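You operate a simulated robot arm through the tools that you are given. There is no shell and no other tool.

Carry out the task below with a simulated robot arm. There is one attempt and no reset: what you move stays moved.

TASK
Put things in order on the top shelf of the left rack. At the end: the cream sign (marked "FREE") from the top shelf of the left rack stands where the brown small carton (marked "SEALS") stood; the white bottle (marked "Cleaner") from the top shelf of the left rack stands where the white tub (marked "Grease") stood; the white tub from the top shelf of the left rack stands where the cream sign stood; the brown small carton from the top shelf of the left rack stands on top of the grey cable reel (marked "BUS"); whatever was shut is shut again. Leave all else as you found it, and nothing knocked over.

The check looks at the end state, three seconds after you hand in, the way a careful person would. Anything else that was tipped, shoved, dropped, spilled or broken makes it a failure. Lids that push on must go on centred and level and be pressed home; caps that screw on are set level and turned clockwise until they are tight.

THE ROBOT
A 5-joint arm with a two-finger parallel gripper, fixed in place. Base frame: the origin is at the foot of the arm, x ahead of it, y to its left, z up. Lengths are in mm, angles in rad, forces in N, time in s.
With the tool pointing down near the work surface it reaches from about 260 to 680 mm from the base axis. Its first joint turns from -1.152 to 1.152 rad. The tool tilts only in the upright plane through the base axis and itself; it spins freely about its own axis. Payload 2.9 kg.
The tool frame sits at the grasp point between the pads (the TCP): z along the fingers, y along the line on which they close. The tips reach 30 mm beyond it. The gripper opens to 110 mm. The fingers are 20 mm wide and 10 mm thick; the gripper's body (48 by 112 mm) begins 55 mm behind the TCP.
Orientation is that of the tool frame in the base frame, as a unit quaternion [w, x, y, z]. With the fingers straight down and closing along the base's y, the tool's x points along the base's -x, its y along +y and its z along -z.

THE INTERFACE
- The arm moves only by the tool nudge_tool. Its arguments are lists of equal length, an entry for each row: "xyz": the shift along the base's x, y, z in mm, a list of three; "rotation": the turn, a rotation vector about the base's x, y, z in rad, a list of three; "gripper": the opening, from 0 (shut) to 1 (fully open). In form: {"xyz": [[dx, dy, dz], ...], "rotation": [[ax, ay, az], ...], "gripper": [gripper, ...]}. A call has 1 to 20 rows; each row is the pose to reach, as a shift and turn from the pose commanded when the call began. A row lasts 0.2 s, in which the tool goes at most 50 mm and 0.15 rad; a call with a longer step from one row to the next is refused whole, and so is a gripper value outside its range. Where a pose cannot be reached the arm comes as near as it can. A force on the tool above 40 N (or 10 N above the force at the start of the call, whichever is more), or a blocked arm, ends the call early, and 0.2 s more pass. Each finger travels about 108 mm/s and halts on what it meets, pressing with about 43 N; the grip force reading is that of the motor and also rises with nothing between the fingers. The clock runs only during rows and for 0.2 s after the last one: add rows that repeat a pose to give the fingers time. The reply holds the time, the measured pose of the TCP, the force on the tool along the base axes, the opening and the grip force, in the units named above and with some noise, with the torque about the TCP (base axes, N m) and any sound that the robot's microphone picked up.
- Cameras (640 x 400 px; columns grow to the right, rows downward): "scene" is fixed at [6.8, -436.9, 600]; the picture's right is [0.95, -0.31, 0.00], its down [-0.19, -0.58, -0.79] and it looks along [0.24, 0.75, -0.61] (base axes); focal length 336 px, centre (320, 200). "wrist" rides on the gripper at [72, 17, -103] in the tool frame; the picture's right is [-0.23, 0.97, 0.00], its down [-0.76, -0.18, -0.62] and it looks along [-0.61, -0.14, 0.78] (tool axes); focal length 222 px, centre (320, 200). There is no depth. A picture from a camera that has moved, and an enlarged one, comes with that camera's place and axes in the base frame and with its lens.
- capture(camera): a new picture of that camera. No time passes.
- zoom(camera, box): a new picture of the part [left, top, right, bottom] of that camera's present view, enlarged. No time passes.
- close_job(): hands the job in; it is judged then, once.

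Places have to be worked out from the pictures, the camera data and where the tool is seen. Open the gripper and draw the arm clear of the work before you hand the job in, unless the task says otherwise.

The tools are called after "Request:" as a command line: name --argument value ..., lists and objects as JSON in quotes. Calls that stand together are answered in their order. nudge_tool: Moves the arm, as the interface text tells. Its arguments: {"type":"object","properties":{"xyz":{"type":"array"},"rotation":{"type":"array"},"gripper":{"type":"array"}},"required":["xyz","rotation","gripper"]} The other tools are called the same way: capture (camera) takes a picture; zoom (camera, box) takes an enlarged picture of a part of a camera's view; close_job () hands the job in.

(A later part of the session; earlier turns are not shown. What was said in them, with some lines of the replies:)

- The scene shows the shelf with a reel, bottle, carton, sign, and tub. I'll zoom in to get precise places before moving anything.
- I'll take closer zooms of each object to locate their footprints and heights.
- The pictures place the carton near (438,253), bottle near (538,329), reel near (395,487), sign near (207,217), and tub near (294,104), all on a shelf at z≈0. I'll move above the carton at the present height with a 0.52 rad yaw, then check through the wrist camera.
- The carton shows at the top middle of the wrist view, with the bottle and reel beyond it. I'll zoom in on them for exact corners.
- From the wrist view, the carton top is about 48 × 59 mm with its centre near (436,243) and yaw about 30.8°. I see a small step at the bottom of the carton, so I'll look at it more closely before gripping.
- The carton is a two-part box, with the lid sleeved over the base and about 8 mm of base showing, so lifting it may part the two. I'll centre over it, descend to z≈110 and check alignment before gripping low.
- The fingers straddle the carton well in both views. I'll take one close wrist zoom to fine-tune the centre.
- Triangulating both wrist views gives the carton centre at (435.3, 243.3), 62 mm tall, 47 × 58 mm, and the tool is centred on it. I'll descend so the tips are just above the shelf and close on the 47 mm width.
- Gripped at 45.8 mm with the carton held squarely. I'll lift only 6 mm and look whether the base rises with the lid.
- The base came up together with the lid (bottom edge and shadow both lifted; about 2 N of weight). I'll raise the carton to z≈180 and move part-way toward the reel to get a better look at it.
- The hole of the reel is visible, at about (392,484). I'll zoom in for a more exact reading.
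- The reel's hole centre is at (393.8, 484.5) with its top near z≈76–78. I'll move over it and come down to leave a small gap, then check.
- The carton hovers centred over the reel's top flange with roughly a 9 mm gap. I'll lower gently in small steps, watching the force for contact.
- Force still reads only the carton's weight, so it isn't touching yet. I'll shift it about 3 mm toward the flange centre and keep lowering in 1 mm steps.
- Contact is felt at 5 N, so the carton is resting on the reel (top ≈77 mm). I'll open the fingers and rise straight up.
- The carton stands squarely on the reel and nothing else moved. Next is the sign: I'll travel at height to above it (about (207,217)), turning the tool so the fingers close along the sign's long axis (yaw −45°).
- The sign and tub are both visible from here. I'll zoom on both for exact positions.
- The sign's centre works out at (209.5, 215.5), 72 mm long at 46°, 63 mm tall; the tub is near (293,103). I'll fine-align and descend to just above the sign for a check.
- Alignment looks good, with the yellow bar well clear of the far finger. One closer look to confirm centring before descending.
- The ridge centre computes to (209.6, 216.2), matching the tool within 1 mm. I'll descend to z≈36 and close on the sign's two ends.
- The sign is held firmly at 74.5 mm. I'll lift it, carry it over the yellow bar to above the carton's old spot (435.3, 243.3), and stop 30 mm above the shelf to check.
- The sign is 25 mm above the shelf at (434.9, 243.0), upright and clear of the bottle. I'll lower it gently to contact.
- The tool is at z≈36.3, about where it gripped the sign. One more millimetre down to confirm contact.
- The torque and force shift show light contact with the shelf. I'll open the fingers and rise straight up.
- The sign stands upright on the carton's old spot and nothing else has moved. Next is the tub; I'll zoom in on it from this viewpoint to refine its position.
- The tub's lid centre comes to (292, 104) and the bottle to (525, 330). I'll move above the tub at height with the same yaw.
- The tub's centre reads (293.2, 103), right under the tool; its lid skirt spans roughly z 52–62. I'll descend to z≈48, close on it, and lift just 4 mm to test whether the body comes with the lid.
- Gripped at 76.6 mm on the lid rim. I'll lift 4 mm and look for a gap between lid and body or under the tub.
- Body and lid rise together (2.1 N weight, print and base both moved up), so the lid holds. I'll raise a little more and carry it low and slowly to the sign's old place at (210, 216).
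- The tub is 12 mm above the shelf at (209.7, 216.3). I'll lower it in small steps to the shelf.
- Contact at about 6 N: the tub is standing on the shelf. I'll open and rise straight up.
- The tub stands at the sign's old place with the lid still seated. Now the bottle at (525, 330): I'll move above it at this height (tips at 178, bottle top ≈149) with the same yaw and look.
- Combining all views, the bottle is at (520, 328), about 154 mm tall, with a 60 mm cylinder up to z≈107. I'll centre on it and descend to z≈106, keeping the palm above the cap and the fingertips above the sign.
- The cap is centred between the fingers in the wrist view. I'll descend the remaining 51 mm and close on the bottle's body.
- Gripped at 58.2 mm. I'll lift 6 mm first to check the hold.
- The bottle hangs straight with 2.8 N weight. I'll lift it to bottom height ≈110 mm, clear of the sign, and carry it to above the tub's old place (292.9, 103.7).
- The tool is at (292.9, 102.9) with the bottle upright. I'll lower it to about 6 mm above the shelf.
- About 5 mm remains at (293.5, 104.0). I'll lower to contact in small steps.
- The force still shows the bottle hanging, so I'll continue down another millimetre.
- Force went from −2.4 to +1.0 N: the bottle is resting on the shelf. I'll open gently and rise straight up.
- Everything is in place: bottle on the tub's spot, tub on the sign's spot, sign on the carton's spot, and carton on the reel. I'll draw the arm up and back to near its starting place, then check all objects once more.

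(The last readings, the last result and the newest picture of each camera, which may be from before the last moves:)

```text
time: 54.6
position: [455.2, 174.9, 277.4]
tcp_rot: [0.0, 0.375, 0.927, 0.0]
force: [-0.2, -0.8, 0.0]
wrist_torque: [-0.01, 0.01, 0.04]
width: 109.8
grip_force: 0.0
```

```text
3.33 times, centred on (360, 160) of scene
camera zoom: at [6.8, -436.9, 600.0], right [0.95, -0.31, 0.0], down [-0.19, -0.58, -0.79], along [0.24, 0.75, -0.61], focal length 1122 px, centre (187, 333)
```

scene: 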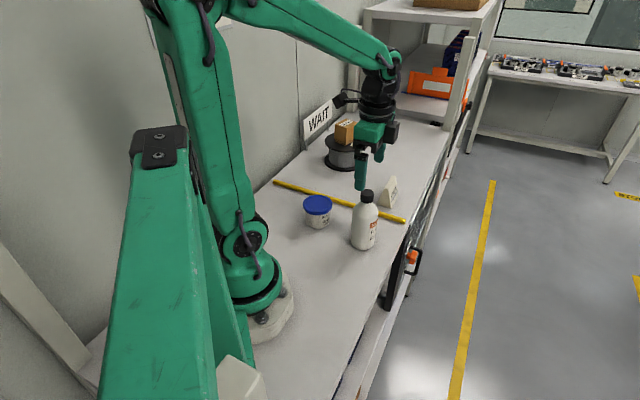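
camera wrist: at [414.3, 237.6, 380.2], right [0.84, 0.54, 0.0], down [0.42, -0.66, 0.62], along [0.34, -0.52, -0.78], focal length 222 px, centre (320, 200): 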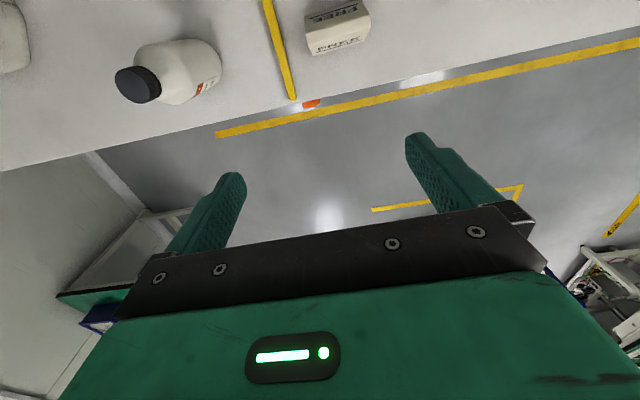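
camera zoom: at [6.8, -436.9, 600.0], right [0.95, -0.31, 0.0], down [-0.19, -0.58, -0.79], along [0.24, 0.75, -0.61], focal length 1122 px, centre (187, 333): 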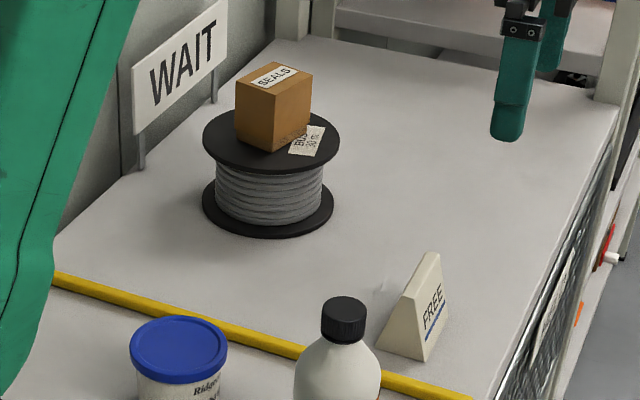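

All four items stand upright and the yellow bar, reel and WAIT sign look unmoved. I'll take one last close look at the carton on the reel.

Request:
zoom --camera "scene" --box '[320, 110, 370, 180]'

```text
5.71 times, centred on (345, 145) of scene
camera zoom: at [6.8, -436.9, 600.0], right [0.95, -0.31, 0.0], down [-0.19, -0.58, -0.79], along [0.24, 0.75, -0.61], focal length 1923 px, centre (177, 514)
```

zoom: 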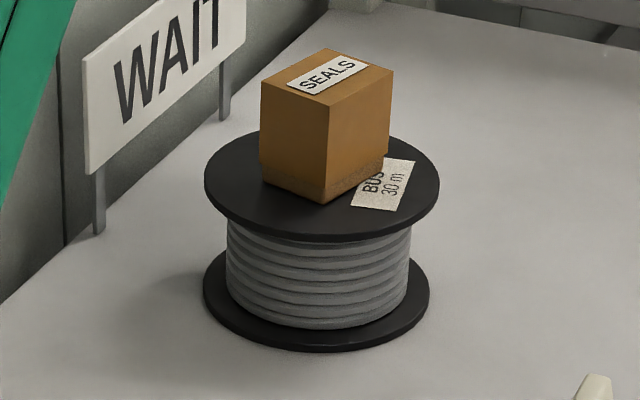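

The carton sits level and well within the reel's flange with its lid seated, and the reel's outline matches its original place to the pixel. The gripper is open and clear, so I'm handing in.

Request:
close_job

```text
The job is handed in.
```

The top shelf of the left rack is rearranged as you asked, and I've handed the job in. I have no check result back yet.

| Item | Now stands |
|---|---|
| Brown carton ("SEALS") | on top of the grey cable reel, well inside its top flange |
| Cream sign ("FREE") | where the carton stood |
| White tub ("Grease") | where the sign stood |
| White bottle ("Cleaner") | where the tub stood |

- **Lids and cap:** I never opened anything. I lifted the carton and the tub by their lids, after small test lifts showed the bodies came up with them. The final pictures show both lids seated, and the bottle cap was not touched.
- **Everything else:** In the last pictures all four items stand upright. The reel and yellow bar measure the same as at the start, and the WAIT sign looks unmoved.
- **Arm:** The gripper is open and the arm is drawn up, clear of the work.

By the tool and camera readings, the sign, tub and bottle are within a few millimetres of the spots they were meant to take.
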